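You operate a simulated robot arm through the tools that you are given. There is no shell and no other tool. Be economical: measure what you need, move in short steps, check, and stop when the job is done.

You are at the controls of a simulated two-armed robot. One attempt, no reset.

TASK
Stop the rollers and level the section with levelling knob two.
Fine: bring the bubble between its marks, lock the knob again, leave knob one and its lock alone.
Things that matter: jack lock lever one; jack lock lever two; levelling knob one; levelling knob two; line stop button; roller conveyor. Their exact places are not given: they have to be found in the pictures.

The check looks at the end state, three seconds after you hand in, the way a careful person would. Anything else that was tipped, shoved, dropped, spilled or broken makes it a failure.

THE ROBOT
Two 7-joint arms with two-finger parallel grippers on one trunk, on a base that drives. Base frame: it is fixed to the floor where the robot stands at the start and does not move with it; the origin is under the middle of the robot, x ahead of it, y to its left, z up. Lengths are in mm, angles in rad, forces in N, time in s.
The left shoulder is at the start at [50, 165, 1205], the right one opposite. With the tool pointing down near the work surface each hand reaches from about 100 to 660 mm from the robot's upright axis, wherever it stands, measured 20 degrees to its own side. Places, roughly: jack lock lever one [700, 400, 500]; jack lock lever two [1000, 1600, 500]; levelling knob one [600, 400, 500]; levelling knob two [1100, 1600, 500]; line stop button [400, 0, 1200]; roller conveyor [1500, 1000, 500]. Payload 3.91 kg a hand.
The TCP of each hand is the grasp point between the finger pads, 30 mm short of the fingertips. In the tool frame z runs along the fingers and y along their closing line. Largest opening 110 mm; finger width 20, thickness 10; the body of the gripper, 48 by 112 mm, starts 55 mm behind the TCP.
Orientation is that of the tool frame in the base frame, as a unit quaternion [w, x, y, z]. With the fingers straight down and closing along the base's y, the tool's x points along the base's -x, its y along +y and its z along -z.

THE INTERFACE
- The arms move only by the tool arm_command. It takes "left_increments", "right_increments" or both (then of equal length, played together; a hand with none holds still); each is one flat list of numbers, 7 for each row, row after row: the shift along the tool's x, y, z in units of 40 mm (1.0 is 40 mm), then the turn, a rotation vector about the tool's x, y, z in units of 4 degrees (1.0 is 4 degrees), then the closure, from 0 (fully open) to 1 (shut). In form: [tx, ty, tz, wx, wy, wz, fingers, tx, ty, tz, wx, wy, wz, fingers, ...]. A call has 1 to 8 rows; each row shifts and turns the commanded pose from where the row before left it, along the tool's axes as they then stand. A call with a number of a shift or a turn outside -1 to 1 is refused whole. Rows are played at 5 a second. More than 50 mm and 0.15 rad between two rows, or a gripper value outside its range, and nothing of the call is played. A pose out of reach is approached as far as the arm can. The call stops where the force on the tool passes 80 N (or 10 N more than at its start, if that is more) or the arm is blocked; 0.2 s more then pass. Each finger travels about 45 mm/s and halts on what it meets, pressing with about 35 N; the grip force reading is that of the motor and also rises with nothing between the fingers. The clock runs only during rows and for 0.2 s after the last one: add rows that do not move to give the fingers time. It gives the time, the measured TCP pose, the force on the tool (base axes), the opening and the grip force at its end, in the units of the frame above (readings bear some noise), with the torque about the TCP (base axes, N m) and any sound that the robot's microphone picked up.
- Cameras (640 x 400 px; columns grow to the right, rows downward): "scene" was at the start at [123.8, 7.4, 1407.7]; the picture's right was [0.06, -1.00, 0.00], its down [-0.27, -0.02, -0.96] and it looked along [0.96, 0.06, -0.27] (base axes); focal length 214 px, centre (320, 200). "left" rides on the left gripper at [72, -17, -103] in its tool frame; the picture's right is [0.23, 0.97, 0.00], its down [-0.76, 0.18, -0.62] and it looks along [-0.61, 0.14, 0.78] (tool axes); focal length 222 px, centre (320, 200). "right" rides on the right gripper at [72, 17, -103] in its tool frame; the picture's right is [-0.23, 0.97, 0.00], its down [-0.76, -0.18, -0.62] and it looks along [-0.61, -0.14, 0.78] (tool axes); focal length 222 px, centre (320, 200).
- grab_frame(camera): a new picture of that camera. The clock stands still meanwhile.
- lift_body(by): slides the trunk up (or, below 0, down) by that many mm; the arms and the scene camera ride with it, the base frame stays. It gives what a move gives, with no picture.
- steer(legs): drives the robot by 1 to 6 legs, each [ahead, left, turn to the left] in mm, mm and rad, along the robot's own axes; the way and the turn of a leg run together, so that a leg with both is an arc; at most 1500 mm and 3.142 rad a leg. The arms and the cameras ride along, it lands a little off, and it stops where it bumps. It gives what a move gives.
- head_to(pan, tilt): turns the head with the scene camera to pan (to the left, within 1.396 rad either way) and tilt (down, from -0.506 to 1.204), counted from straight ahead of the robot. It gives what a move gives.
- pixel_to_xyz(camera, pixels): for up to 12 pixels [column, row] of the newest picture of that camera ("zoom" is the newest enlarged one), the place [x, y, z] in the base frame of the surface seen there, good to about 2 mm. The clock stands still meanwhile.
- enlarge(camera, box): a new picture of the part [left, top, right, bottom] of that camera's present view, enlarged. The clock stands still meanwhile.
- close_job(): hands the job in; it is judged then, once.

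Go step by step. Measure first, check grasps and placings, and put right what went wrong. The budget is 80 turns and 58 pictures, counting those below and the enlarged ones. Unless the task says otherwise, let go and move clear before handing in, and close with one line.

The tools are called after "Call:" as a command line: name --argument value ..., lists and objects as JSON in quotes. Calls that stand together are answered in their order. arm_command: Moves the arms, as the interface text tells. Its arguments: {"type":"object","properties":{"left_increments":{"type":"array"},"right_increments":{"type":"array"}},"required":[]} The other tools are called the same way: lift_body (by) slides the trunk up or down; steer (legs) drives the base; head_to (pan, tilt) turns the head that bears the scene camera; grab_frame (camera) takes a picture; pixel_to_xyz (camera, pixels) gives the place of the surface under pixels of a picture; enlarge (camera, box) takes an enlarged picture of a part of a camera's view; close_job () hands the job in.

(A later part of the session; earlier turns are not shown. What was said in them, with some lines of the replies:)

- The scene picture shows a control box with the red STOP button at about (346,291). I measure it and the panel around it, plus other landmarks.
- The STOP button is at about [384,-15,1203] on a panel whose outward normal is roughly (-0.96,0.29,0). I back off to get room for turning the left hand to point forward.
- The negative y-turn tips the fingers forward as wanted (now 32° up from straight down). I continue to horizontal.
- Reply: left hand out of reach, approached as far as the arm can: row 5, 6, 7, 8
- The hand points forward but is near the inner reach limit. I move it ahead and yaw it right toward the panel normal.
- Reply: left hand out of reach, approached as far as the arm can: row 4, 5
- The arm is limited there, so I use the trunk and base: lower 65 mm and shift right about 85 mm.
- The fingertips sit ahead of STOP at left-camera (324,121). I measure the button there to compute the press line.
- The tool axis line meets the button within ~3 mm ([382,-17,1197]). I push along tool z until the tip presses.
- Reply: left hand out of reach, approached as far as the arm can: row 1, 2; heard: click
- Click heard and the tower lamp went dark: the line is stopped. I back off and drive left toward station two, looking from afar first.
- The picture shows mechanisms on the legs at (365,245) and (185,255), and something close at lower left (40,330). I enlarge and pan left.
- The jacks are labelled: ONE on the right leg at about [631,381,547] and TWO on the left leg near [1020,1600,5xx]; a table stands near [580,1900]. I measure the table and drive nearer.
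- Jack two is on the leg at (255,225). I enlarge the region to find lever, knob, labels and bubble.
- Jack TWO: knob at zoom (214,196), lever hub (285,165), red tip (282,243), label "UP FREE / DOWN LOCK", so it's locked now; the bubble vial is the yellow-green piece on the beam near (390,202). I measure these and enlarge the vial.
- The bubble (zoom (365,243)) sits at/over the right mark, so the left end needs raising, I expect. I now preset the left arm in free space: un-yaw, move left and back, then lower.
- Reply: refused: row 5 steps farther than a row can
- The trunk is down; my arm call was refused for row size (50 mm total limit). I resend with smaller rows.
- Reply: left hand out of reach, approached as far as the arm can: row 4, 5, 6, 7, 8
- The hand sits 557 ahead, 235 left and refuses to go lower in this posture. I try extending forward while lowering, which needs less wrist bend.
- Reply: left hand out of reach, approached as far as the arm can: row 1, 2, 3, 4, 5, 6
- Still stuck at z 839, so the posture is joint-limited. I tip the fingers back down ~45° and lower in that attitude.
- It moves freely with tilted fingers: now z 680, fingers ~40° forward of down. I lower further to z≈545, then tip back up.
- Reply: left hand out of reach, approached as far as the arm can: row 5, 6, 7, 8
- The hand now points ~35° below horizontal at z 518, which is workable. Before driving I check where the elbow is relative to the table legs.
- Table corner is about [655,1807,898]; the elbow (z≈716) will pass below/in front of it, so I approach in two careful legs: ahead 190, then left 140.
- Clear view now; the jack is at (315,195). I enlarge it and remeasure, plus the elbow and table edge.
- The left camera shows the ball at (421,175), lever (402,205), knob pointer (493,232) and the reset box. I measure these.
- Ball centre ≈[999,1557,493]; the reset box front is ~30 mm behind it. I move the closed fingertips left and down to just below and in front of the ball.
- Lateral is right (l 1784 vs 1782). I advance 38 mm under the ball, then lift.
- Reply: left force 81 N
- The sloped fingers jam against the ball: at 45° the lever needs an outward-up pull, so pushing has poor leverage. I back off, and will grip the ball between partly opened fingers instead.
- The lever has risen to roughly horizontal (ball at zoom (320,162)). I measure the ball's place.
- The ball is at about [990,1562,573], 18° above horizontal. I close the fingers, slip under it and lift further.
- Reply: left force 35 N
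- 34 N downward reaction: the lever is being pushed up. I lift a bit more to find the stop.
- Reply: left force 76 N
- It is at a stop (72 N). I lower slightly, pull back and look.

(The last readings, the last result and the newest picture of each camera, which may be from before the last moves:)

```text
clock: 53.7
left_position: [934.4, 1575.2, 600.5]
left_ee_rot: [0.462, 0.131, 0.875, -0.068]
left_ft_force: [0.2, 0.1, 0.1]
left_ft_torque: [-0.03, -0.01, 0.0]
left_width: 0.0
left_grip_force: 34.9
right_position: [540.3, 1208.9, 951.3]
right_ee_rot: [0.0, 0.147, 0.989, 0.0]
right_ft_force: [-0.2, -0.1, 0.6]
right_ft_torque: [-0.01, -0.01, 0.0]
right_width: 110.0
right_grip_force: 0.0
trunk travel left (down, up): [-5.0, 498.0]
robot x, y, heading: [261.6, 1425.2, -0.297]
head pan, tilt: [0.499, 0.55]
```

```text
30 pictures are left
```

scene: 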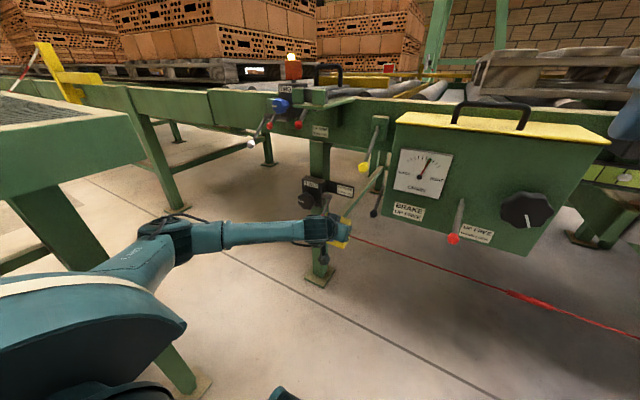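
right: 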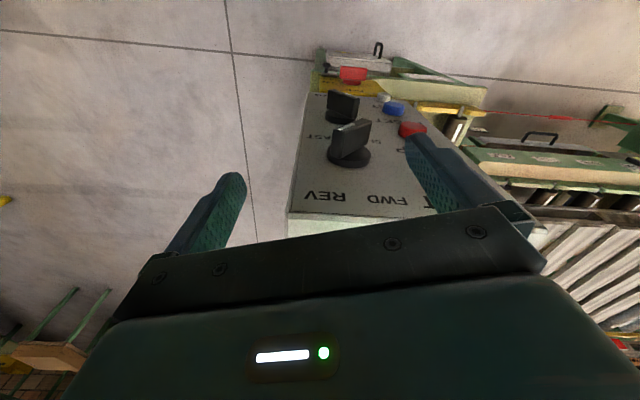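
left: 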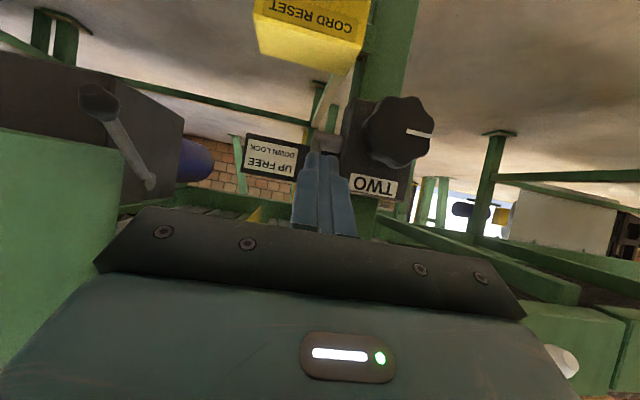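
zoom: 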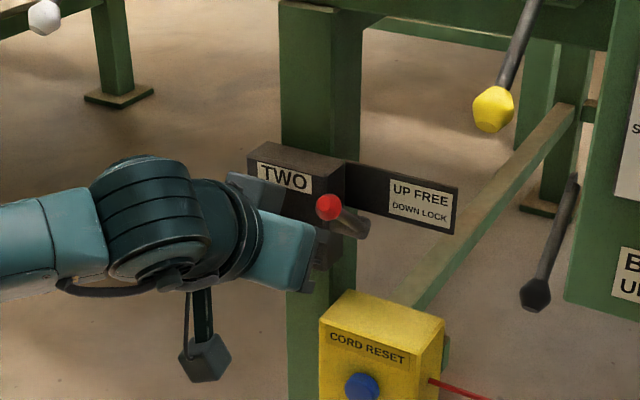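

The lever is now clearly up (ball beside TWO). Now I measure the knob in the left camera (face ≈(397,135), pointer (418,132)).

Call:
pixel_to_xyz --camera "left" --pixels '[[398, 133], [378, 120], [427, 128], [404, 102], [402, 162], [412, 150], [360, 175], [350, 140], [375, 190]]'

Call:
pixel_to_xyz --camera "zoom" --pixels '[[328, 205], [350, 225], [300, 152]]'

```text
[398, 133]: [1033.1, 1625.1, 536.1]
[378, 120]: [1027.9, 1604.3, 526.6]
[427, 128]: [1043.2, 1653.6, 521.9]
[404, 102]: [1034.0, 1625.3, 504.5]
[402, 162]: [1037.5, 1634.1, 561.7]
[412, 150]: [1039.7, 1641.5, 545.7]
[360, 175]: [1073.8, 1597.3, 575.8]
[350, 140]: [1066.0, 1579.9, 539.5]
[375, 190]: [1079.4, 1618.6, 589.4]
```

```text
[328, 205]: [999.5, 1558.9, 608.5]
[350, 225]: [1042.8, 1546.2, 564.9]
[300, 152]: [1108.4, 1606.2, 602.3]
```

Knob centre ≈ f 510–540, z 536, radius ~33; it lies straight along the tool axis after a 78 mm left shift. I open to ~88 mm, shift left and advance part way.

Call:
arm_command --left_increments '[0, 0.65, 0, 0, 0, 0, 0.2, 0, 0.65, 0, 0, 0, 0, 0.2, 0, 0.65, 0, 0, 0, 0, 0.2, 0, 0, 0, 0, 0, 0, 0.2, 0, 0, 0.6, 0, 0, 0, 0.2, 0, 0, 0.6, 0, 0, 0, 0.2]'

Call:
grab_frame --camera "left"

Call:
grab_frame --camera "scene"

```text
clock: 55.1
left_position: [992.8, 1647.0, 572.0]
left_ee_rot: [0.463, 0.128, 0.875, -0.066]
left_ft_force: [-0.2, 0.1, -0.5]
left_ft_torque: [-0.02, 0.02, 0.02]
left_width: 88.1
left_grip_force: 0.1
right_position: [540.4, 1211.9, 949.9]
right_ee_rot: [0.0, 0.146, 0.989, 0.0]
right_ft_force: [0.6, 0.0, 0.2]
right_ft_torque: [0.02, -0.01, 0.01]
right_width: 109.8
right_grip_force: 0.2
trunk travel left (down, up): [-5.0, 498.0]
robot x, y, heading: [259.5, 1426.9, -0.296]
head pan, tilt: [0.499, 0.55]
```

```text
29 pictures are left
```

left: 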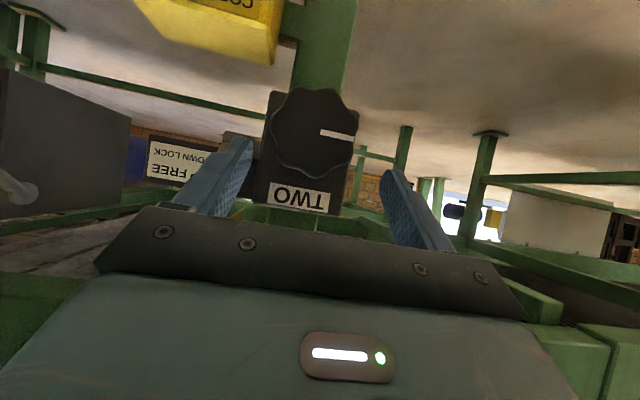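

```text
28 pictures are left
```

scene: 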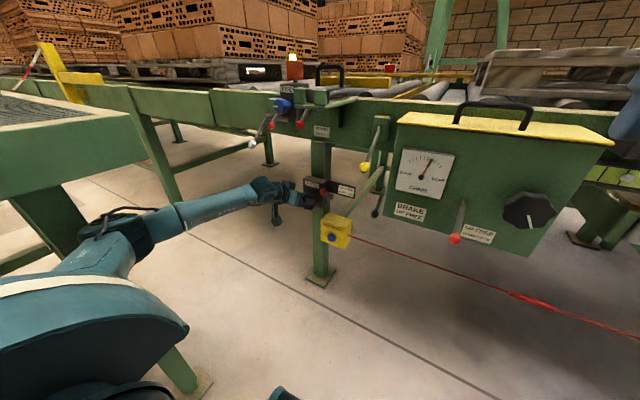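

The knob is between the fingers, 7 mm off centre (TCP l 1866 vs 1859). I shift right 7, advance 63 mm and close.

Call:
arm_command --left_increments '[0, -0.18, 0.3, 0, 0, 0, 0.2, 0, 0, 0.65, 0, 0, 0, 0.2, 0, 0, 0.6, 0, 0, 0, 0.2, 0, 0, 0, 0, 0, 0, 1, 0, 0, 0, 0, 0, 0, 1, 0, 0, 0, 0, 0, 0, 1]'

Call:
head_to --pan 0.1 --tilt 0.4

Call:
grab_frame --camera "left"

Call:
grab_frame --camera "scene"

```text
clock: 56.5
left_position: [1043.3, 1626.1, 538.2]
left_ee_rot: [0.461, 0.127, 0.876, -0.063]
left_ft_force: [17.2, 23.9, -0.4]
left_ft_torque: [0.22, -0.21, -0.02]
left_width: 67.5
left_grip_force: 44.9
right_position: [541.5, 1210.4, 950.2]
right_ee_rot: [0.0, 0.147, 0.989, 0.0]
right_ft_force: [-0.5, 0.2, 0.3]
right_ft_torque: [0.01, 0.0, -0.05]
right_width: 109.9
right_grip_force: 0.1
trunk travel left (down, up): [-5.0, 498.0]
robot x, y, heading: [260.6, 1425.2, -0.293]
head pan, tilt: [0.499, 0.55]
```

```text
clock: 57.3
left_position: [1042.0, 1626.2, 536.4]
left_ee_rot: [0.46, 0.128, 0.876, -0.064]
left_ft_force: [18.6, 25.7, 2.1]
left_ft_torque: [0.26, -0.1, 0.07]
left_width: 67.4
left_grip_force: 44.3
right_position: [540.7, 1210.9, 949.9]
right_ee_rot: [0.0, 0.147, 0.989, 0.0]
right_ft_force: [-0.2, 0.6, 0.3]
right_ft_torque: [0.03, -0.01, 0.0]
right_width: 109.9
right_grip_force: 0.1
trunk travel left (down, up): [-5.0, 498.0]
robot x, y, heading: [262.9, 1424.3, -0.294]
head pan, tilt: [0.099, 0.4]
```

```text
27 pictures are left
```

left: 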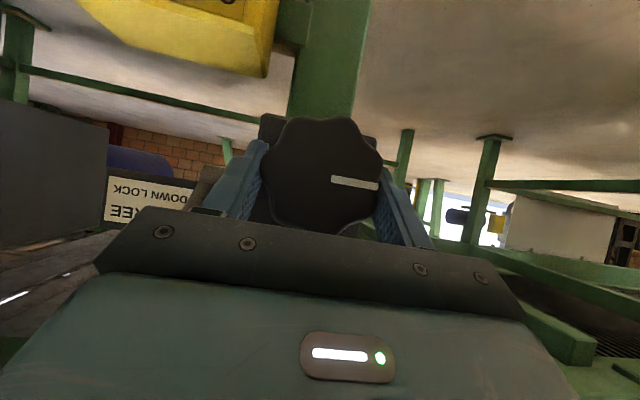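

```text
26 pictures are left
```

scene: 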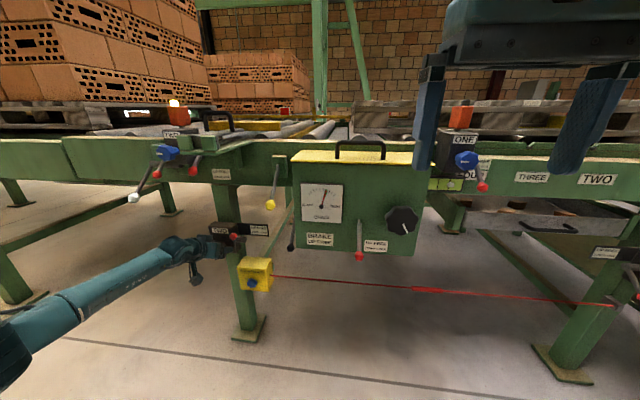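

The knob is gripped (67 mm). Now I turn clockwise about the knob axis by ~19° and then check the bubble at (450,184).

Call:
enlarge --camera "scene" --box '[420, 165, 490, 205]'

Call:
arm_command --left_increments '[0, 0.1, 0, -0.68, 0, 0.98, 1, 0, 0, 0, -0.68, 0, 0.98, 1, 0, 0, 0, -0.68, 0, 0.98, 1, 0, 0, 0, -0.68, 0, 0.98, 1]'

Call:
enlarge --camera "scene" --box '[420, 165, 490, 205]'

```text
9.14 times, centred on (455, 185) of scene
```

zoom: 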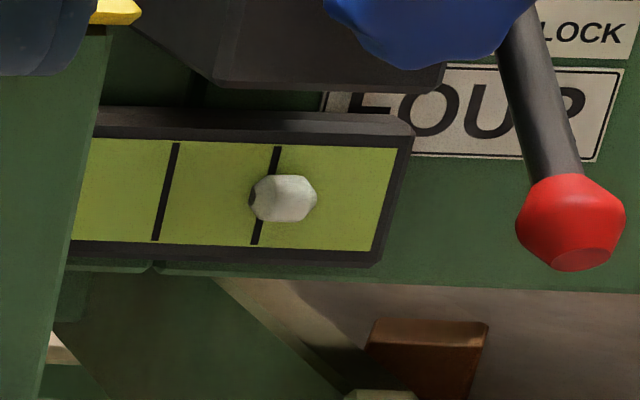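

```text
clock: 58.3
left_position: [1041.6, 1625.0, 536.7]
left_ee_rot: [0.475, 0.204, 0.852, 0.08]
left_ft_force: [10.5, 14.3, -0.3]
left_ft_torque: [-0.17, -0.59, 0.18]
left_width: 67.3
left_grip_force: 45.1
right_position: [539.9, 1209.9, 949.4]
right_ee_rot: [0.0, 0.147, 0.989, 0.0]
right_ft_force: [-0.5, -0.2, 0.0]
right_ft_torque: [-0.02, 0.02, 0.02]
right_width: 109.9
right_grip_force: 0.1
trunk travel left (down, up): [-5.0, 498.0]
robot x, y, heading: [262.9, 1425.9, -0.293]
head pan, tilt: [0.099, 0.4]
```

```text
9.14 times, centred on (455, 185) of scene
```

zoom: 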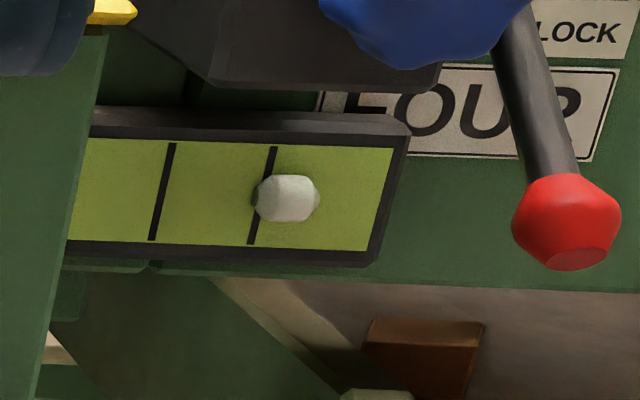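

Turning clockwise moved the bubble a little right (relative to the marks, ~7 px), so I need counter-clockwise, about 70+ px. I turn counter-clockwise 16 rows.

Call:
arm_command --left_increments '[0, 0, 0, 0.68, 0, -0.98, 1, 0, 0, 0, 0.68, 0, -0.98, 1, 0, 0, 0, 0.68, 0, -0.98, 1, 0, 0, 0, 0.68, 0, -0.98, 1, 0, 0, 0, 0.68, 0, -0.98, 1, 0, 0, 0, 0.68, 0, -0.98, 1, 0, 0, 0, 0.68, 0, -0.98, 1, 0, 0, 0, 0.68, 0, -0.98, 1]'

Call:
arm_command --left_increments '[0, 0, 0, 0.68, 0, -0.98, 1, 0, 0, 0, 0.68, 0, -0.98, 1, 0, 0, 0, 0.68, 0, -0.98, 1, 0, 0, 0, 0.68, 0, -0.98, 1]'

Call:
grab_frame --camera "scene"

Call:
enlarge --camera "scene" --box '[420, 165, 490, 205]'

```text
clock: 60.1
left_position: [1047.4, 1624.5, 531.4]
left_ee_rot: [0.449, 0.036, 0.875, -0.175]
left_ft_force: [-17.4, 42.7, 7.9]
left_ft_torque: [0.1, 0.29, 0.93]
left_width: 66.8
left_grip_force: 45.2
left hand out of reach, approached as far as the arm can: row 8
right_position: [540.3, 1211.5, 951.7]
right_ee_rot: [0.001, 0.145, 0.989, 0.001]
right_ft_force: [0.0, 0.1, -0.2]
right_ft_torque: [0.01, 0.05, -0.02]
right_width: 110.2
right_grip_force: 0.1
trunk travel left (down, up): [-5.0, 498.0]
robot x, y, heading: [262.6, 1423.7, -0.289]
head pan, tilt: [0.099, 0.4]
```

```text
clock: 61.3
left_position: [1008.6, 1640.2, 545.0]
left_ee_rot: [0.434, 0.007, 0.871, -0.232]
left_ft_force: [-17.7, 4.4, 7.4]
left_ft_torque: [-0.05, -0.07, -0.14]
left_width: 0.0
left_grip_force: 37.8
left hand out of reach, approached as far as the arm can: row 1, 2, 3, 4
right_position: [538.9, 1209.9, 951.4]
right_ee_rot: [0.001, 0.145, 0.989, 0.001]
right_ft_force: [-0.1, 0.6, -0.9]
right_ft_torque: [0.03, -0.01, 0.02]
right_width: 110.1
right_grip_force: 0.1
trunk travel left (down, up): [-5.0, 498.0]
robot x, y, heading: [258.1, 1424.7, -0.29]
head pan, tilt: [0.099, 0.4]
stopped in row 4 (left hand): the force on the tool passed its limit at 84 N (the readings are from after the stop); the commanded pose is now the measured one
```

```text
23 pictures are left
```

scene: 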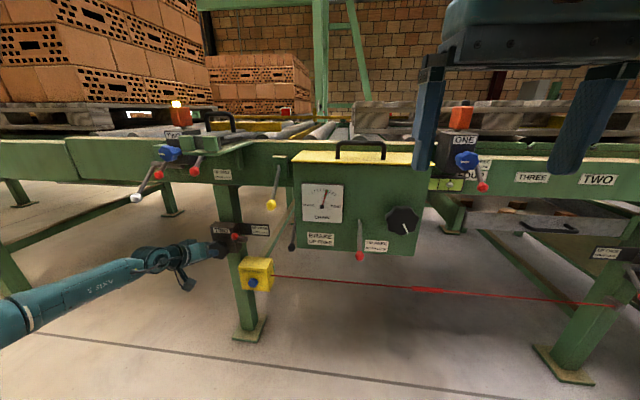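

```text
9.14 times, centred on (455, 185) of scene
```

zoom: 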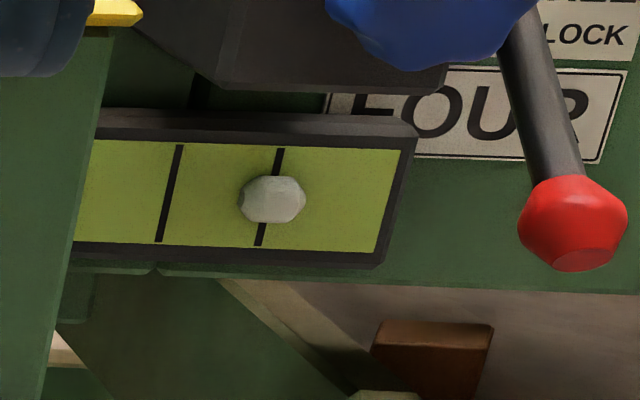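

The grip slipped off past its joint limit (~-20°), but the bubble moved left to just on the right mark (271 vs mark 268); about 80° more ccw needed. I back off, open, and pre-roll clockwise.

Call:
arm_command --left_increments '[0.54, 0, -0.84, 0, 0, 0, 1, 0.27, 0, -0.42, 0, 0, 0, 0.2, 0, 0, 0, -0.65, -0.06, 1, 0.2, 0, 0, 0, -0.65, -0.06, 1, 0.2, 0, 0, 0, -0.65, -0.06, 1, 0.2, 0, 0, 0, -0.65, -0.06, 1, 0.2, 0, 0, 0, -0.65, -0.06, 1, 0.2, 0, 0, 0, -0.65, -0.06, 1, 0.2]'

Call:
arm_command --left_increments '[0, 0, 0, -0.65, -0.06, 1, 0.2, 0, 0, 0, -0.65, -0.06, 1, 0.2, 0, 0, 0, -0.65, -0.06, 1, 0.2, 0, 0, 0, -0.65, -0.06, 1, 0.2, 0, 0, 0, -0.65, -0.06, 1, 0.2, 0, 0, 0, -0.65, -0.06, 1, 0.2]'

Call:
grab_frame --camera "left"

```text
clock: 63.1
left_position: [949.3, 1655.2, 548.3]
left_ee_rot: [0.48, 0.127, 0.868, -0.015]
left_ft_force: [0.3, 0.4, 0.3]
left_ft_torque: [0.0, 0.01, 0.0]
left_width: 88.0
left_grip_force: 0.1
right_position: [536.8, 1208.5, 950.2]
right_ee_rot: [0.003, 0.144, 0.99, 0.003]
right_ft_force: [0.1, -0.6, 0.2]
right_ft_torque: [-0.04, -0.02, -0.03]
right_width: 109.8
right_grip_force: 0.1
trunk travel left (down, up): [-5.0, 498.0]
robot x, y, heading: [260.9, 1425.3, -0.285]
head pan, tilt: [0.099, 0.4]
```

```text
clock: 64.5
left_position: [951.5, 1664.2, 543.6]
left_ee_rot: [0.496, 0.205, 0.838, 0.1]
left_ft_force: [0.2, -0.4, 0.9]
left_ft_torque: [-0.02, 0.0, 0.0]
left_width: 88.0
left_grip_force: 0.0
left hand out of reach, approached as far as the arm can: row 4, 5, 6
right_position: [540.3, 1210.7, 951.1]
right_ee_rot: [0.001, 0.145, 0.989, 0.0]
right_ft_force: [0.3, 0.2, 0.8]
right_ft_torque: [0.02, 0.0, 0.0]
right_width: 109.9
right_grip_force: 0.1
trunk travel left (down, up): [-5.0, 498.0]
robot x, y, heading: [263.1, 1429.9, -0.293]
head pan, tilt: [0.099, 0.4]
```

```text
21 pictures are left
```

left: 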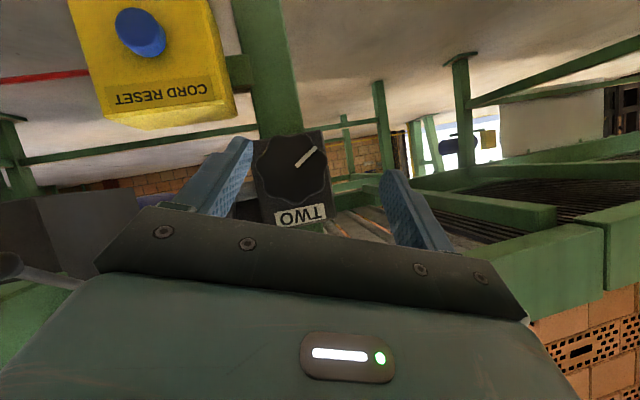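

The pre-roll is limited at about +22°. I cancel the over-command, line up along the new tool axis and advance most of the way.

Call:
arm_command --left_increments '[0, 0, 0, 0.65, 0.06, -1, 0.2, 0, 0, 0, 0.65, 0.06, -1, 0.2, 0, 0, 0, 0.65, 0.06, -1, 0.2, -0.545, -0.1, -0.14, 0, 0, 0, 0.2, -0.545, -0.1, -0.14, 0, 0, 0, 0.2, 0, 0, 0.7, 0, 0, 0, 0.2, 0, 0, 0.7, 0, 0, 0, 0.2]'

Call:
grab_frame --camera "left"

```text
clock: 66.1
left_position: [1006.3, 1639.4, 558.3]
left_ee_rot: [0.484, 0.148, 0.863, -0.009]
left_ft_force: [0.1, -0.6, 0.3]
left_ft_torque: [0.0, -0.02, 0.0]
left_width: 88.0
left_grip_force: 0.0
right_position: [538.7, 1210.1, 950.2]
right_ee_rot: [0.0, 0.145, 0.989, 0.0]
right_ft_force: [-0.3, 0.1, 0.0]
right_ft_torque: [0.02, -0.01, 0.0]
right_width: 110.0
right_grip_force: 0.1
trunk travel left (down, up): [-5.0, 498.0]
robot x, y, heading: [258.5, 1424.7, -0.294]
head pan, tilt: [0.099, 0.4]
```

```text
20 pictures are left
```

left: 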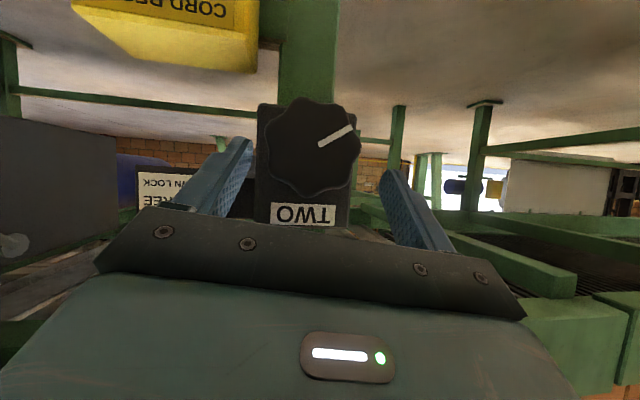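

Now the roll is only +7°. I roll cw another ~19° here, slide on to the knob and close.

Call:
arm_command --left_increments '[0, 0, 0, -0.65, -0.06, 1, 0.2, 0, 0, 0, -0.65, -0.06, 1, 0.2, 0, 0, 0, -0.65, -0.06, 1, 0.2, -0.055, -0.15, 0.54, -0.5, 0, 0.75, 0.2, -0.055, -0.15, 0.54, 0, 0, 0, 0.2, 0, 0, 0, 0, 0, 0, 1, 0, 0, 0, 0, 0, 0, 1, 0, 0, 0, 0, 0, 0, 1]'

```text
clock: 67.9
left_position: [1042.7, 1625.4, 533.8]
left_ee_rot: [0.497, 0.219, 0.83, 0.125]
left_ft_force: [-0.3, -7.7, -3.9]
left_ft_torque: [0.03, 0.06, 0.01]
left_width: 67.2
left_grip_force: 44.8
right_position: [540.7, 1209.7, 950.0]
right_ee_rot: [0.0, 0.146, 0.989, 0.0]
right_ft_force: [0.2, -0.2, 0.1]
right_ft_torque: [0.02, -0.02, 0.02]
right_width: 109.8
right_grip_force: 0.0
trunk travel left (down, up): [-5.0, 498.0]
robot x, y, heading: [258.7, 1420.8, -0.288]
head pan, tilt: [0.099, 0.4]
```

Gripped well at +25° roll. I turn ccw 8 rows (≈38°) and check the bubble.

Call:
arm_command --left_increments '[0, 0, 0, 0.65, 0.03, -1, 1, 0, 0, 0, 0.65, 0.03, -1, 1, 0, 0, 0, 0.65, 0.03, -1, 1, 0, 0, 0, 0.65, 0.03, -1, 1, 0, 0, 0, 0.65, 0.03, -1, 1, 0, 0, 0, 0.65, 0.03, -1, 1, 0, 0, 0, 0.65, 0.03, -1, 1, 0, 0, 0, 0.65, 0.03, -1, 1]'

Call:
enlarge --camera "scene" --box '[420, 165, 490, 205]'

```text
clock: 69.7
left_position: [1043.2, 1626.9, 535.0]
left_ee_rot: [0.459, 0.064, 0.871, -0.162]
left_ft_force: [-19.2, -2.5, 4.8]
left_ft_torque: [0.39, 1.13, -0.05]
left_width: 67.2
left_grip_force: 45.2
right_position: [538.9, 1210.0, 950.6]
right_ee_rot: [0.0, 0.145, 0.989, 0.0]
right_ft_force: [0.7, 0.4, -0.6]
right_ft_torque: [0.02, 0.01, 0.02]
right_width: 109.9
right_grip_force: 0.0
trunk travel left (down, up): [-5.0, 498.0]
robot x, y, heading: [259.6, 1423.7, -0.286]
head pan, tilt: [0.099, 0.4]
```

```text
9.14 times, centred on (455, 185) of scene
```

zoom: 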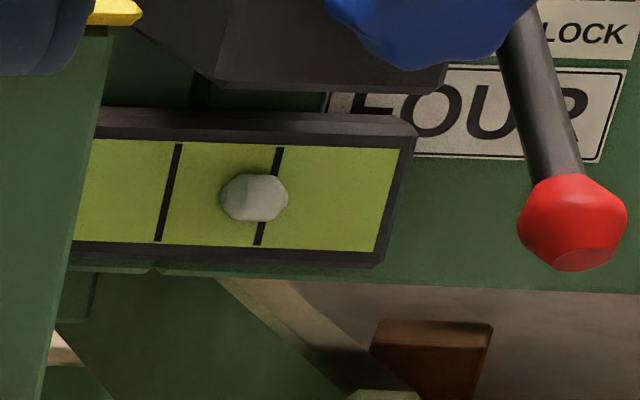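

Bubble moved to 254 (right mark 268, centre ≈220). Two more strokes: I open in place, roll back cw, regrip and turn ccw again.

Call:
arm_command --left_increments '[0, 0, 0, 0, 0, 0, 0.2, 0, 0, 0, 0, 0, 0, 0.2, 0, 0, 0, -0.65, -0.03, 1, 0.2, 0, 0, 0, -0.65, -0.03, 1, 0.2, 0, 0, 0, -0.65, -0.03, 1, 0.2, 0, 0, 0, -0.65, -0.03, 1, 0.2, 0, 0, 0, -0.65, -0.03, 1, 0.2, 0, 0, 0, -0.65, -0.03, 1, 0.2]'

Call:
arm_command --left_increments '[0, 0, 0, -0.65, -0.03, 1, 0.2, 0, 0, 0, -0.65, -0.03, 1, 0.2, 0, 0, 0, 0, 0, 0, 1, 0, 0, 0, 0, 0, 0, 1, 0, 0, 0, 0, 0, 0, 1]'

Call:
arm_command --left_increments '[0, 0, 0, 0.65, 0.03, -1, 1, 0, 0, 0, 0.65, 0.03, -1, 1, 0, 0, 0, 0.65, 0.03, -1, 1, 0, 0, 0, 0.65, 0.03, -1, 1, 0, 0, 0, 0.65, 0.03, -1, 1, 0, 0, 0, 0.65, 0.03, -1, 1, 0, 0, 0, 0.65, 0.03, -1, 1, 0, 0, 0, 0.65, 0.03, -1, 1]'

Call:
enlarge --camera "scene" --box '[420, 165, 490, 205]'

```text
clock: 71.5
left_position: [1044.2, 1626.1, 534.8]
left_ee_rot: [0.492, 0.181, 0.85, 0.055]
left_ft_force: [-0.4, -0.1, -0.5]
left_ft_torque: [0.01, -0.02, -0.03]
left_width: 88.1
left_grip_force: 0.0
right_position: [540.1, 1211.0, 951.0]
right_ee_rot: [0.0, 0.145, 0.989, 0.0]
right_ft_force: [0.3, 0.4, 0.0]
right_ft_torque: [0.01, 0.0, -0.02]
right_width: 110.0
right_grip_force: 0.0
trunk travel left (down, up): [-5.0, 498.0]
robot x, y, heading: [262.0, 1425.0, -0.289]
head pan, tilt: [0.099, 0.4]
```

```text
clock: 72.7
left_position: [1044.2, 1624.3, 535.7]
left_ee_rot: [0.497, 0.219, 0.83, 0.125]
left_ft_force: [-2.0, -6.0, -1.8]
left_ft_torque: [0.09, 0.09, 0.01]
left_width: 66.7
left_grip_force: 44.9
right_position: [540.2, 1210.2, 949.4]
right_ee_rot: [0.0, 0.145, 0.989, -0.001]
right_ft_force: [0.2, 0.6, -0.5]
right_ft_torque: [0.0, 0.03, -0.02]
right_width: 110.0
right_grip_force: 0.0
trunk travel left (down, up): [-5.0, 498.0]
robot x, y, heading: [260.1, 1425.9, -0.293]
head pan, tilt: [0.099, 0.4]
```

```text
clock: 74.5
left_position: [1045.9, 1626.7, 535.1]
left_ee_rot: [0.459, 0.065, 0.871, -0.162]
left_ft_force: [-4.3, -4.4, 4.6]
left_ft_torque: [0.44, 1.19, 0.46]
left_width: 67.1
left_grip_force: 44.8
right_position: [539.7, 1210.2, 951.0]
right_ee_rot: [0.0, 0.145, 0.989, 0.0]
right_ft_force: [-0.1, 0.0, 0.4]
right_ft_torque: [-0.03, -0.02, 0.02]
right_width: 110.0
right_grip_force: 0.1
trunk travel left (down, up): [-5.0, 498.0]
robot x, y, heading: [256.6, 1426.5, -0.288]
head pan, tilt: [0.099, 0.4]
```

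```text
9.14 times, centred on (455, 185) of scene
```

zoom: 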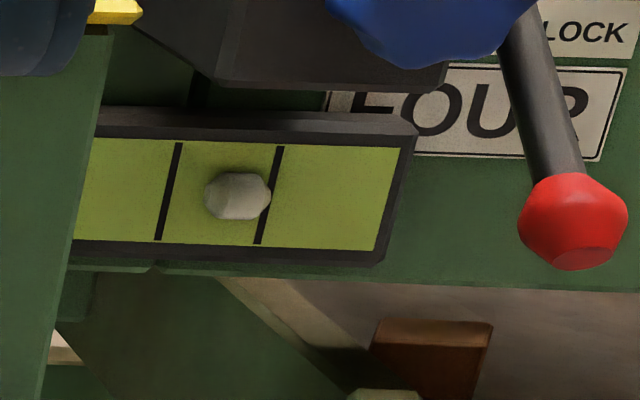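

Bubble now at 237 (edges 204–271); another ~30° centres it. Same stroke with 6 rows.

Call:
arm_command --left_increments '[0, 0, 0, 0, 0, 0, 0.2, 0, 0, 0, 0, 0, 0, 0.2, 0, 0, 0, -0.65, -0.03, 1, 0.2, 0, 0, 0, -0.65, -0.03, 1, 0.2, 0, 0, 0, -0.65, -0.03, 1, 0.2, 0, 0, 0, -0.65, -0.03, 1, 0.2, 0, 0, 0, -0.65, -0.03, 1, 0.2, 0, 0, 0, -0.65, -0.03, 1, 0.2]'

Call:
arm_command --left_increments '[0, 0, 0, 0, 0, 0, 1, 0, 0, 0, 0, 0, 0, 1, 0, 0, 0, 0, 0, 0, 1]'

Call:
arm_command --left_increments '[0, 0, 0, 0.65, 0.03, -1, 1, 0, 0, 0, 0.65, 0.03, -1, 1, 0, 0, 0, 0.65, 0.03, -1, 1, 0, 0, 0, 0.65, 0.03, -1, 1, 0, 0, 0, 0.65, 0.03, -1, 1, 0, 0, 0, 0.65, 0.03, -1, 1]'

Call:
enlarge --camera "scene" --box '[420, 165, 490, 205]'

```text
clock: 76.3
left_position: [1046.1, 1627.1, 535.0]
left_ee_rot: [0.493, 0.18, 0.849, 0.056]
left_ft_force: [0.3, 0.2, -0.2]
left_ft_torque: [0.0, 0.01, -0.03]
left_width: 88.0
left_grip_force: 0.0
right_position: [539.3, 1210.2, 950.0]
right_ee_rot: [-0.001, 0.146, 0.989, 0.0]
right_ft_force: [-0.1, 0.4, 0.1]
right_ft_torque: [-0.03, -0.05, 0.02]
right_width: 110.3
right_grip_force: 0.1
trunk travel left (down, up): [-5.0, 498.0]
robot x, y, heading: [261.8, 1422.1, -0.286]
head pan, tilt: [0.099, 0.4]
```

```text
clock: 77.1
left_position: [1044.9, 1625.0, 534.3]
left_ee_rot: [0.492, 0.182, 0.85, 0.053]
left_ft_force: [-3.9, -4.2, -1.5]
left_ft_torque: [0.0, 0.0, 0.07]
left_width: 67.3
left_grip_force: 45.2
right_position: [539.8, 1208.5, 950.2]
right_ee_rot: [0.0, 0.145, 0.989, 0.001]
right_ft_force: [0.2, 0.0, -0.2]
right_ft_torque: [-0.01, 0.01, -0.02]
right_width: 110.0
right_grip_force: 0.2
trunk travel left (down, up): [-5.0, 498.0]
robot x, y, heading: [261.9, 1423.9, -0.291]
head pan, tilt: [0.099, 0.4]
```

```text
clock: 78.5
left_position: [1045.5, 1626.5, 534.1]
left_ee_rot: [0.459, 0.064, 0.871, -0.163]
left_ft_force: [13.4, -4.7, -1.9]
left_ft_torque: [0.34, 0.82, 0.22]
left_width: 67.3
left_grip_force: 45.0
right_position: [540.6, 1210.7, 949.4]
right_ee_rot: [-0.001, 0.145, 0.989, 0.0]
right_ft_force: [0.0, 0.2, -0.2]
right_ft_torque: [-0.02, 0.0, -0.01]
right_width: 110.1
right_grip_force: 0.0
trunk travel left (down, up): [-5.0, 498.0]
robot x, y, heading: [260.3, 1425.6, -0.286]
head pan, tilt: [0.099, 0.4]
```

```text
9.14 times, centred on (455, 185) of scene
```

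zoom: 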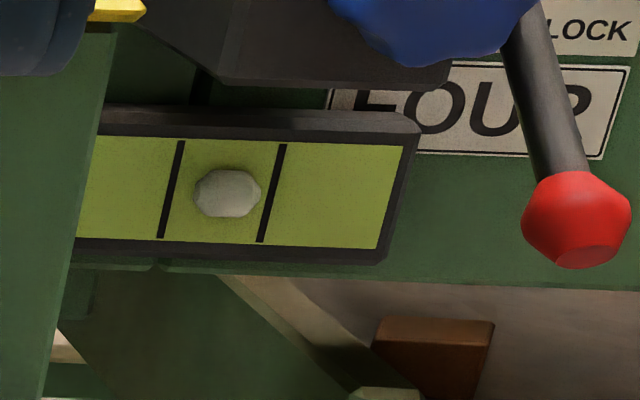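

The bubble is now centred between the marks (195–261, marks 172/271). I release, back straight off and unroll.

Call:
arm_command --left_increments '[0, 0, 0, 0, 0, 0, 0.2, 0, 0, 0, 0, 0, 0, 0.2, 0, 0, -0.8, 0, 0, 0, 0.2, 0, 0, -0.8, 0, 0, 0, 0.2, 0, 0, -0.8, 0, 0, 0, 1, 0, 0, 0, -0.65, -0.03, 1, 1, 0, 0, 0, -0.65, -0.03, 1, 1, 0, 0, 0, -0.4, 0, 0.6, 1]'

Call:
grab_frame --camera "left"

```text
clock: 80.3
left_position: [968.7, 1653.9, 587.9]
left_ee_rot: [0.477, 0.118, 0.868, -0.065]
left_ft_force: [-0.1, 0.5, 0.2]
left_ft_torque: [-0.04, 0.01, -0.05]
left_width: 0.2
left_grip_force: 0.1
right_position: [538.0, 1203.4, 949.3]
right_ee_rot: [-0.001, 0.145, 0.989, 0.005]
right_ft_force: [1.2, 0.5, 0.1]
right_ft_torque: [0.0, 0.0, 0.01]
right_width: 109.9
right_grip_force: 0.1
trunk travel left (down, up): [-5.0, 498.0]
robot x, y, heading: [260.3, 1422.9, -0.298]
head pan, tilt: [0.099, 0.4]
```

```text
16 pictures are left
```

left: 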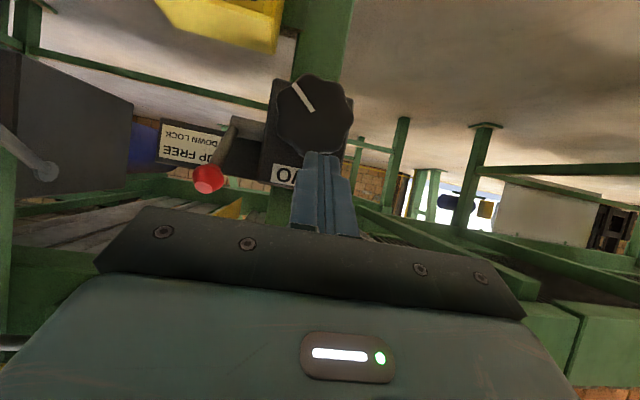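

I go right and above the ball (l 1785, z≈608), forward over it, then press down.

Call:
arm_command --left_increments '[-0.575, -0.675, -0.367, 0, 0, 0, 1, -0.575, -0.675, -0.367, 0, 0, 0, 1, -0.575, -0.675, -0.367, 0, 0, 0, 1, 0, 0, 0, 0, 0, 0, 1]'

Call:
grab_frame --camera "left"

Call:
pixel_to_xyz --camera "left" --pixels '[[320, 165]]'

```text
clock: 81.3
left_position: [949.5, 1581.3, 667.9]
left_ee_rot: [0.476, 0.116, 0.869, -0.068]
left_ft_force: [-0.4, 0.1, -1.0]
left_ft_torque: [0.01, 0.02, 0.01]
left_width: 0.1
left_grip_force: 34.8
right_position: [539.6, 1209.8, 950.4]
right_ee_rot: [0.0, 0.146, 0.989, 0.001]
right_ft_force: [0.1, -0.1, 0.4]
right_ft_torque: [0.01, 0.0, 0.0]
right_width: 110.0
right_grip_force: 0.0
trunk travel left (down, up): [-5.0, 498.0]
robot x, y, heading: [262.6, 1424.0, -0.294]
head pan, tilt: [0.099, 0.4]
```

```text
15 pictures are left
```

left: 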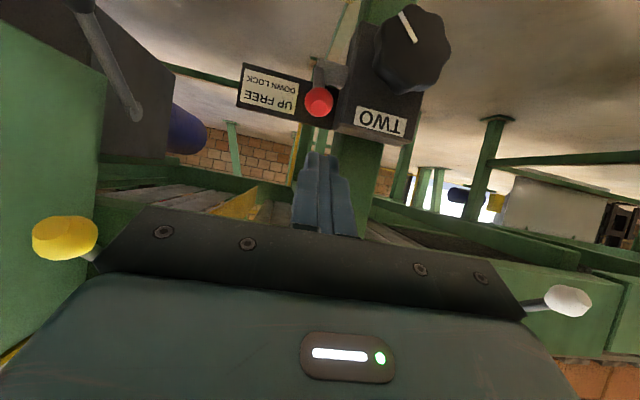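

```text
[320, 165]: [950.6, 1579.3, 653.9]
```

The ball is in line (318,102). The white and yellow lever balls at (570,300) and (65,237) are near the hand, so I measure them first.

Call:
pixel_to_xyz --camera "left" --pixels '[[570, 300], [530, 308], [65, 237], [318, 102], [300, 250], [480, 285]]'

```text
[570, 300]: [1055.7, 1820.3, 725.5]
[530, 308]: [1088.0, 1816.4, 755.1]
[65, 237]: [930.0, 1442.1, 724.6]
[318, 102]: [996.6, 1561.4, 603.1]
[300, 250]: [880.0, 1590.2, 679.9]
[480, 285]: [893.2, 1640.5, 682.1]
```

All clear. I move forward over the ball and press down.

Call:
arm_command --left_increments '[-0.335, -0.06, 0.53, 0, 0, 0, 1, -0.3, -0.06, 0.45, 0, 0, 0, 1, 0.42, 0, 0.267, 0, 0, 0, 1, 0.42, 0, 0.267, 0, 0, 0, 1, 0.42, 0, 0.267, 0, 0, 0, 1, 0.42, 0, 0.267, 0, 0, 0, 1, 0.42, 0, 0.267, 0, 0, 0, 1]'

Call:
head_to --pan 0.3 --tilt 0.5

Call:
grab_frame --camera "scene"

```text
clock: 82.9
left_position: [993.4, 1564.3, 567.4]
left_ee_rot: [0.476, 0.117, 0.869, -0.068]
left_ft_force: [0.0, -0.5, 0.0]
left_ft_torque: [0.0, -0.01, 0.04]
left_width: 0.0
left_grip_force: 35.0
right_position: [540.2, 1209.5, 949.6]
right_ee_rot: [0.0, 0.145, 0.989, 0.0]
right_ft_force: [-0.9, -0.6, 0.2]
right_ft_torque: [0.01, -0.01, 0.0]
right_width: 109.9
right_grip_force: 0.0
trunk travel left (down, up): [-5.0, 498.0]
robot x, y, heading: [258.0, 1426.7, -0.29]
head pan, tilt: [0.099, 0.4]
```

```text
clock: 83.6
left_position: [991.6, 1564.9, 568.1]
left_ee_rot: [0.477, 0.116, 0.868, -0.068]
left_ft_force: [0.4, -0.1, 0.1]
left_ft_torque: [-0.05, -0.01, 0.0]
left_width: 0.2
left_grip_force: 34.6
right_position: [540.2, 1210.4, 950.2]
right_ee_rot: [0.0, 0.145, 0.989, 0.0]
right_ft_force: [0.3, 0.2, 0.5]
right_ft_torque: [0.01, -0.02, 0.01]
right_width: 110.1
right_grip_force: 0.1
trunk travel left (down, up): [-5.0, 498.0]
robot x, y, heading: [261.0, 1425.5, -0.292]
head pan, tilt: [0.3, 0.499]
```

```text
14 pictures are left
```

scene: 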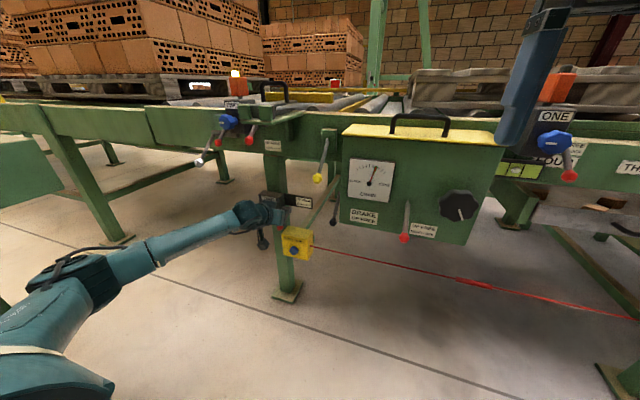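

No contact force now; I enlarge to see where the lever stands.

Call:
enlarge --camera "scene" --box '[230, 170, 330, 270]'

Call:
grab_frame --camera "left"

```text
4.00 times, centred on (280, 220) of scene
```

zoom: 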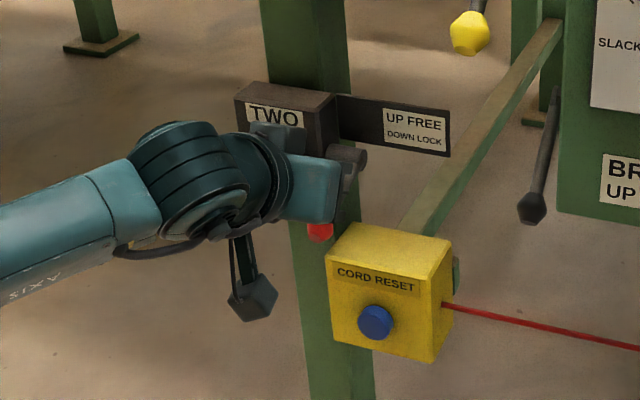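

```text
12 pictures are left
```

left: 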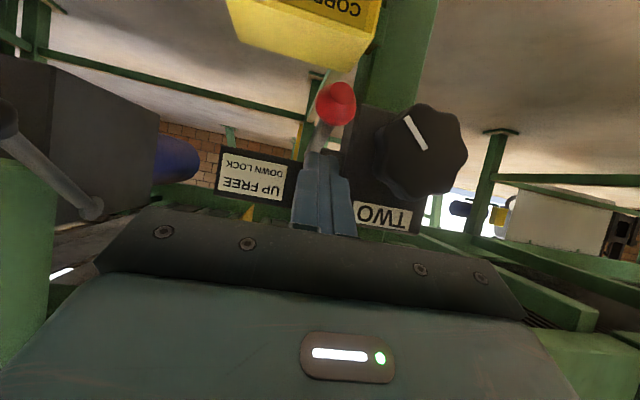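

The lever has swung down (ball at left (335,103)). I measure whether it is fully at its original locked place ([998,1557,491]).

Call:
pixel_to_xyz --camera "left" --pixels '[[335, 103], [340, 115], [322, 140]]'

Call:
pixel_to_xyz --camera "zoom" --pixels '[[320, 232], [345, 185]]'

```text
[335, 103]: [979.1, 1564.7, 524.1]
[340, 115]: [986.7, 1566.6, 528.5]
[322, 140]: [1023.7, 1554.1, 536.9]
```

```text
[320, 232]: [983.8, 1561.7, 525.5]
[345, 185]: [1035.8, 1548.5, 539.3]
```

The lever stands at about -18°, not fully down (was -46°). I place the fingertips above and in front of the ball and push down-inward along its arc.

Call:
arm_command --left_increments '[0.54, -0.05, -0.67, 0, 0, 0, 1, 0, 0, 0, 0, 0, 0, 1, 0.16, 0, 0.25, 0, 0, 0, 1, 0.14, 0, 0.27, 0, 0, 0, 1, 0.1, 0, 0.3, 0, 0, 0, 1, 0.1, 0, 0.32, 0, 0, 0, 1]'

Call:
grab_frame --camera "left"

Call:
enlarge --camera "scene" --box '[230, 170, 330, 270]'

```text
clock: 85.0
left_position: [985.8, 1561.2, 527.3]
left_ee_rot: [0.48, 0.116, 0.867, -0.07]
left_ft_force: [-6.5, 1.8, 9.8]
left_ft_torque: [0.02, -0.05, 0.01]
left_width: 0.1
left_grip_force: 35.2
right_position: [538.6, 1208.5, 950.6]
right_ee_rot: [0.001, 0.145, 0.989, -0.001]
right_ft_force: [0.7, 0.2, 0.2]
right_ft_torque: [-0.01, -0.02, 0.03]
right_width: 109.9
right_grip_force: 0.1
trunk travel left (down, up): [-5.0, 498.0]
robot x, y, heading: [259.8, 1425.2, -0.288]
head pan, tilt: [0.3, 0.499]
```

```text
11 pictures are left
```

left: 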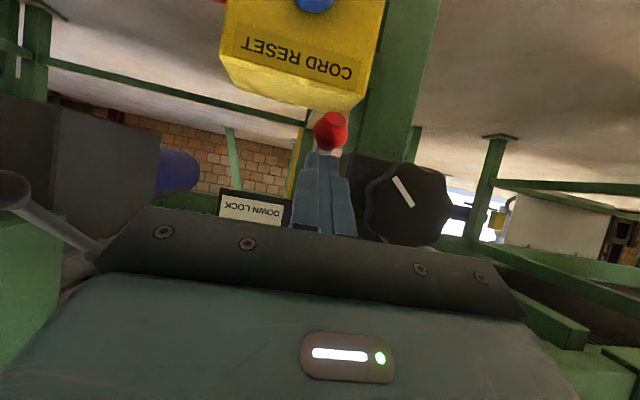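

```text
4.00 times, centred on (280, 220) of scene
```

zoom: 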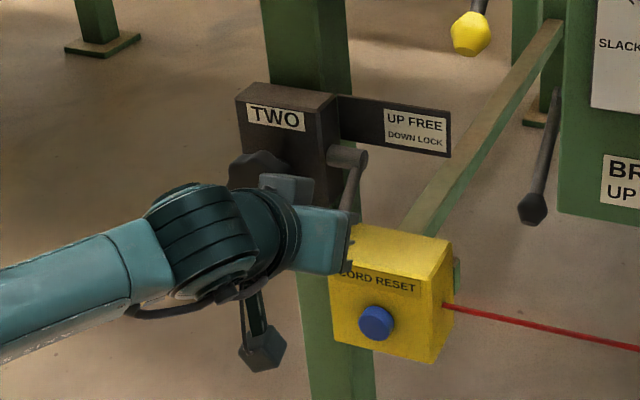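

Call:
pixel_to_xyz --camera "left" --pixels '[[331, 122], [332, 135]]'

Call:
arm_command --left_increments '[0.1, 0, 0.2, 0, 0, 0, 1, 0.1, 0, 0.2, 0, 0, 0, 1]'

```text
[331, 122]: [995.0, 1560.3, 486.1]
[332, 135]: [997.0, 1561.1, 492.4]
```

```text
clock: 85.7
left_position: [994.5, 1559.4, 526.4]
left_ee_rot: [0.489, 0.115, 0.861, -0.073]
left_ft_force: [-43.1, 9.9, 29.7]
left_ft_torque: [0.18, 0.4, -0.05]
left_width: 0.0
left_grip_force: 34.4
right_position: [536.0, 1210.5, 951.7]
right_ee_rot: [0.003, 0.144, 0.99, 0.001]
right_ft_force: [-1.0, 1.4, 1.0]
right_ft_torque: [0.0, -0.02, -0.02]
right_width: 110.0
right_grip_force: 0.0
trunk travel left (down, up): [-5.0, 498.0]
robot x, y, heading: [262.1, 1426.5, -0.288]
head pan, tilt: [0.3, 0.499]
stopped in row 2 (left hand): the force on the tool passed its limit at 84 N (the readings are from after the stop); the commanded pose is now the measured one
```

The ball is back at its original place and a firm stop was met (84 N). I back the hand straight off and check lever and bubble.

Call:
arm_command --left_increments '[0, 0, -0.6, 0, 0, 0, 1, 0, 0, -0.9, 0, 0, 0, 1, 0, 0, -0.9, 0, 0, 0, 1]'

Call:
steer --legs '[[-120, -100, 0]]'

Call:
head_to --pan 0.2 --tilt 0.4

Call:
grab_frame --camera "scene"

```text
clock: 86.5
left_position: [916.8, 1582.2, 565.9]
left_ee_rot: [0.483, 0.115, 0.865, -0.07]
left_ft_force: [-0.3, 0.4, 1.2]
left_ft_torque: [-0.01, 0.02, 0.02]
left_width: 0.0
left_grip_force: 35.5
right_position: [540.0, 1209.9, 950.6]
right_ee_rot: [-0.001, 0.144, 0.99, 0.001]
right_ft_force: [0.0, 1.3, 0.5]
right_ft_torque: [-0.03, 0.0, -0.03]
right_width: 110.1
right_grip_force: 0.0
trunk travel left (down, up): [-5.0, 498.0]
robot x, y, heading: [259.6, 1423.5, -0.295]
head pan, tilt: [0.3, 0.499]
```

```text
clock: 88.0
left_position: [775.0, 1523.9, 566.3]
left_ee_rot: [0.484, 0.113, 0.865, -0.069]
left_ft_force: [0.6, 0.2, -0.7]
left_ft_torque: [0.0, 0.01, 0.0]
left_width: 0.0
left_grip_force: 35.0
right_position: [398.5, 1151.5, 949.9]
right_ee_rot: [0.001, 0.142, 0.99, 0.0]
right_ft_force: [-0.5, -0.5, 0.1]
right_ft_torque: [-0.01, 0.01, 0.04]
right_width: 109.9
right_grip_force: 0.1
trunk travel left (down, up): [-5.0, 498.0]
robot x, y, heading: [121.5, 1365.4, -0.287]
head pan, tilt: [0.3, 0.499]
```

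```text
clock: 88.7
left_position: [775.5, 1524.3, 565.7]
left_ee_rot: [0.484, 0.113, 0.865, -0.069]
left_ft_force: [0.7, 0.7, -1.4]
left_ft_torque: [0.01, 0.01, -0.02]
left_width: 0.0
left_grip_force: 35.2
right_position: [398.2, 1150.1, 950.7]
right_ee_rot: [0.0, 0.142, 0.99, 0.0]
right_ft_force: [0.3, -0.6, -0.1]
right_ft_torque: [-0.02, 0.03, -0.02]
right_width: 110.1
right_grip_force: 0.0
trunk travel left (down, up): [-5.0, 498.0]
robot x, y, heading: [116.2, 1363.5, -0.284]
head pan, tilt: [0.201, 0.4]
```

```text
9 pictures are left
```

scene: 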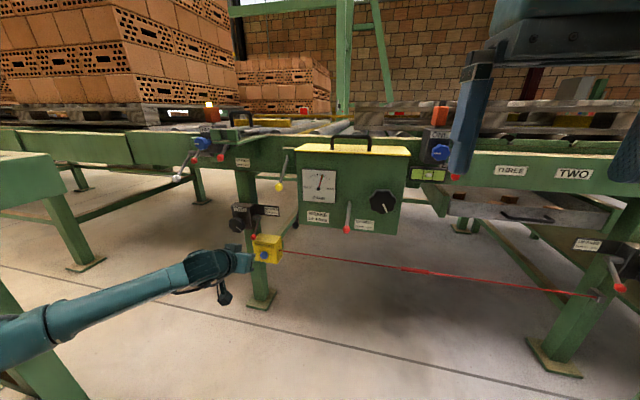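

Call:
enlarge --camera "scene" --box '[400, 155, 470, 195]'

Call:
enlarge --camera "scene" --box '[210, 180, 310, 280]'

Call:
pixel_to_xyz --camera "zoom" --pixels '[[280, 230]]'

```text
9.14 times, centred on (435, 175) of scene
```

zoom: 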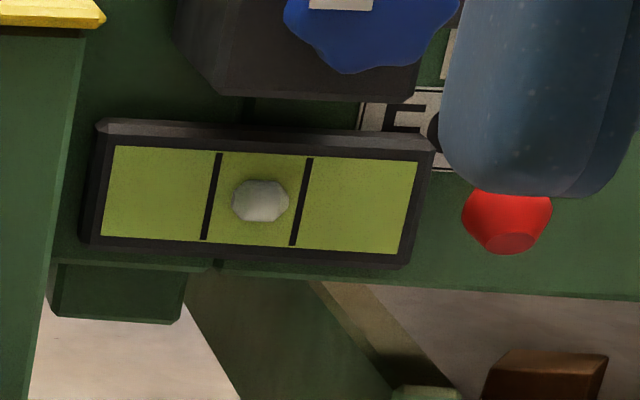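

```text
4.00 times, centred on (260, 230) of scene
```

zoom: 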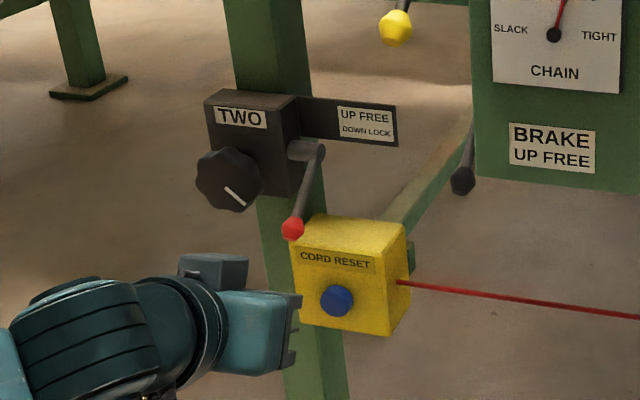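

```text
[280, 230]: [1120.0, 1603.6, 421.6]
```

The bubble sits between its marks (zoom 232–289, marks 210/303). Lever two is down at its original place, and the hand is clear. The line lamp went dark when STOP was pressed, and knob one and its lock were never touched, so I hand in.

Call:
close_job

```text
The job is handed in.
```

I stopped the rollers, brought the bubble between its marks with levelling knob two and locked it again. I did not touch knob one or its lock.
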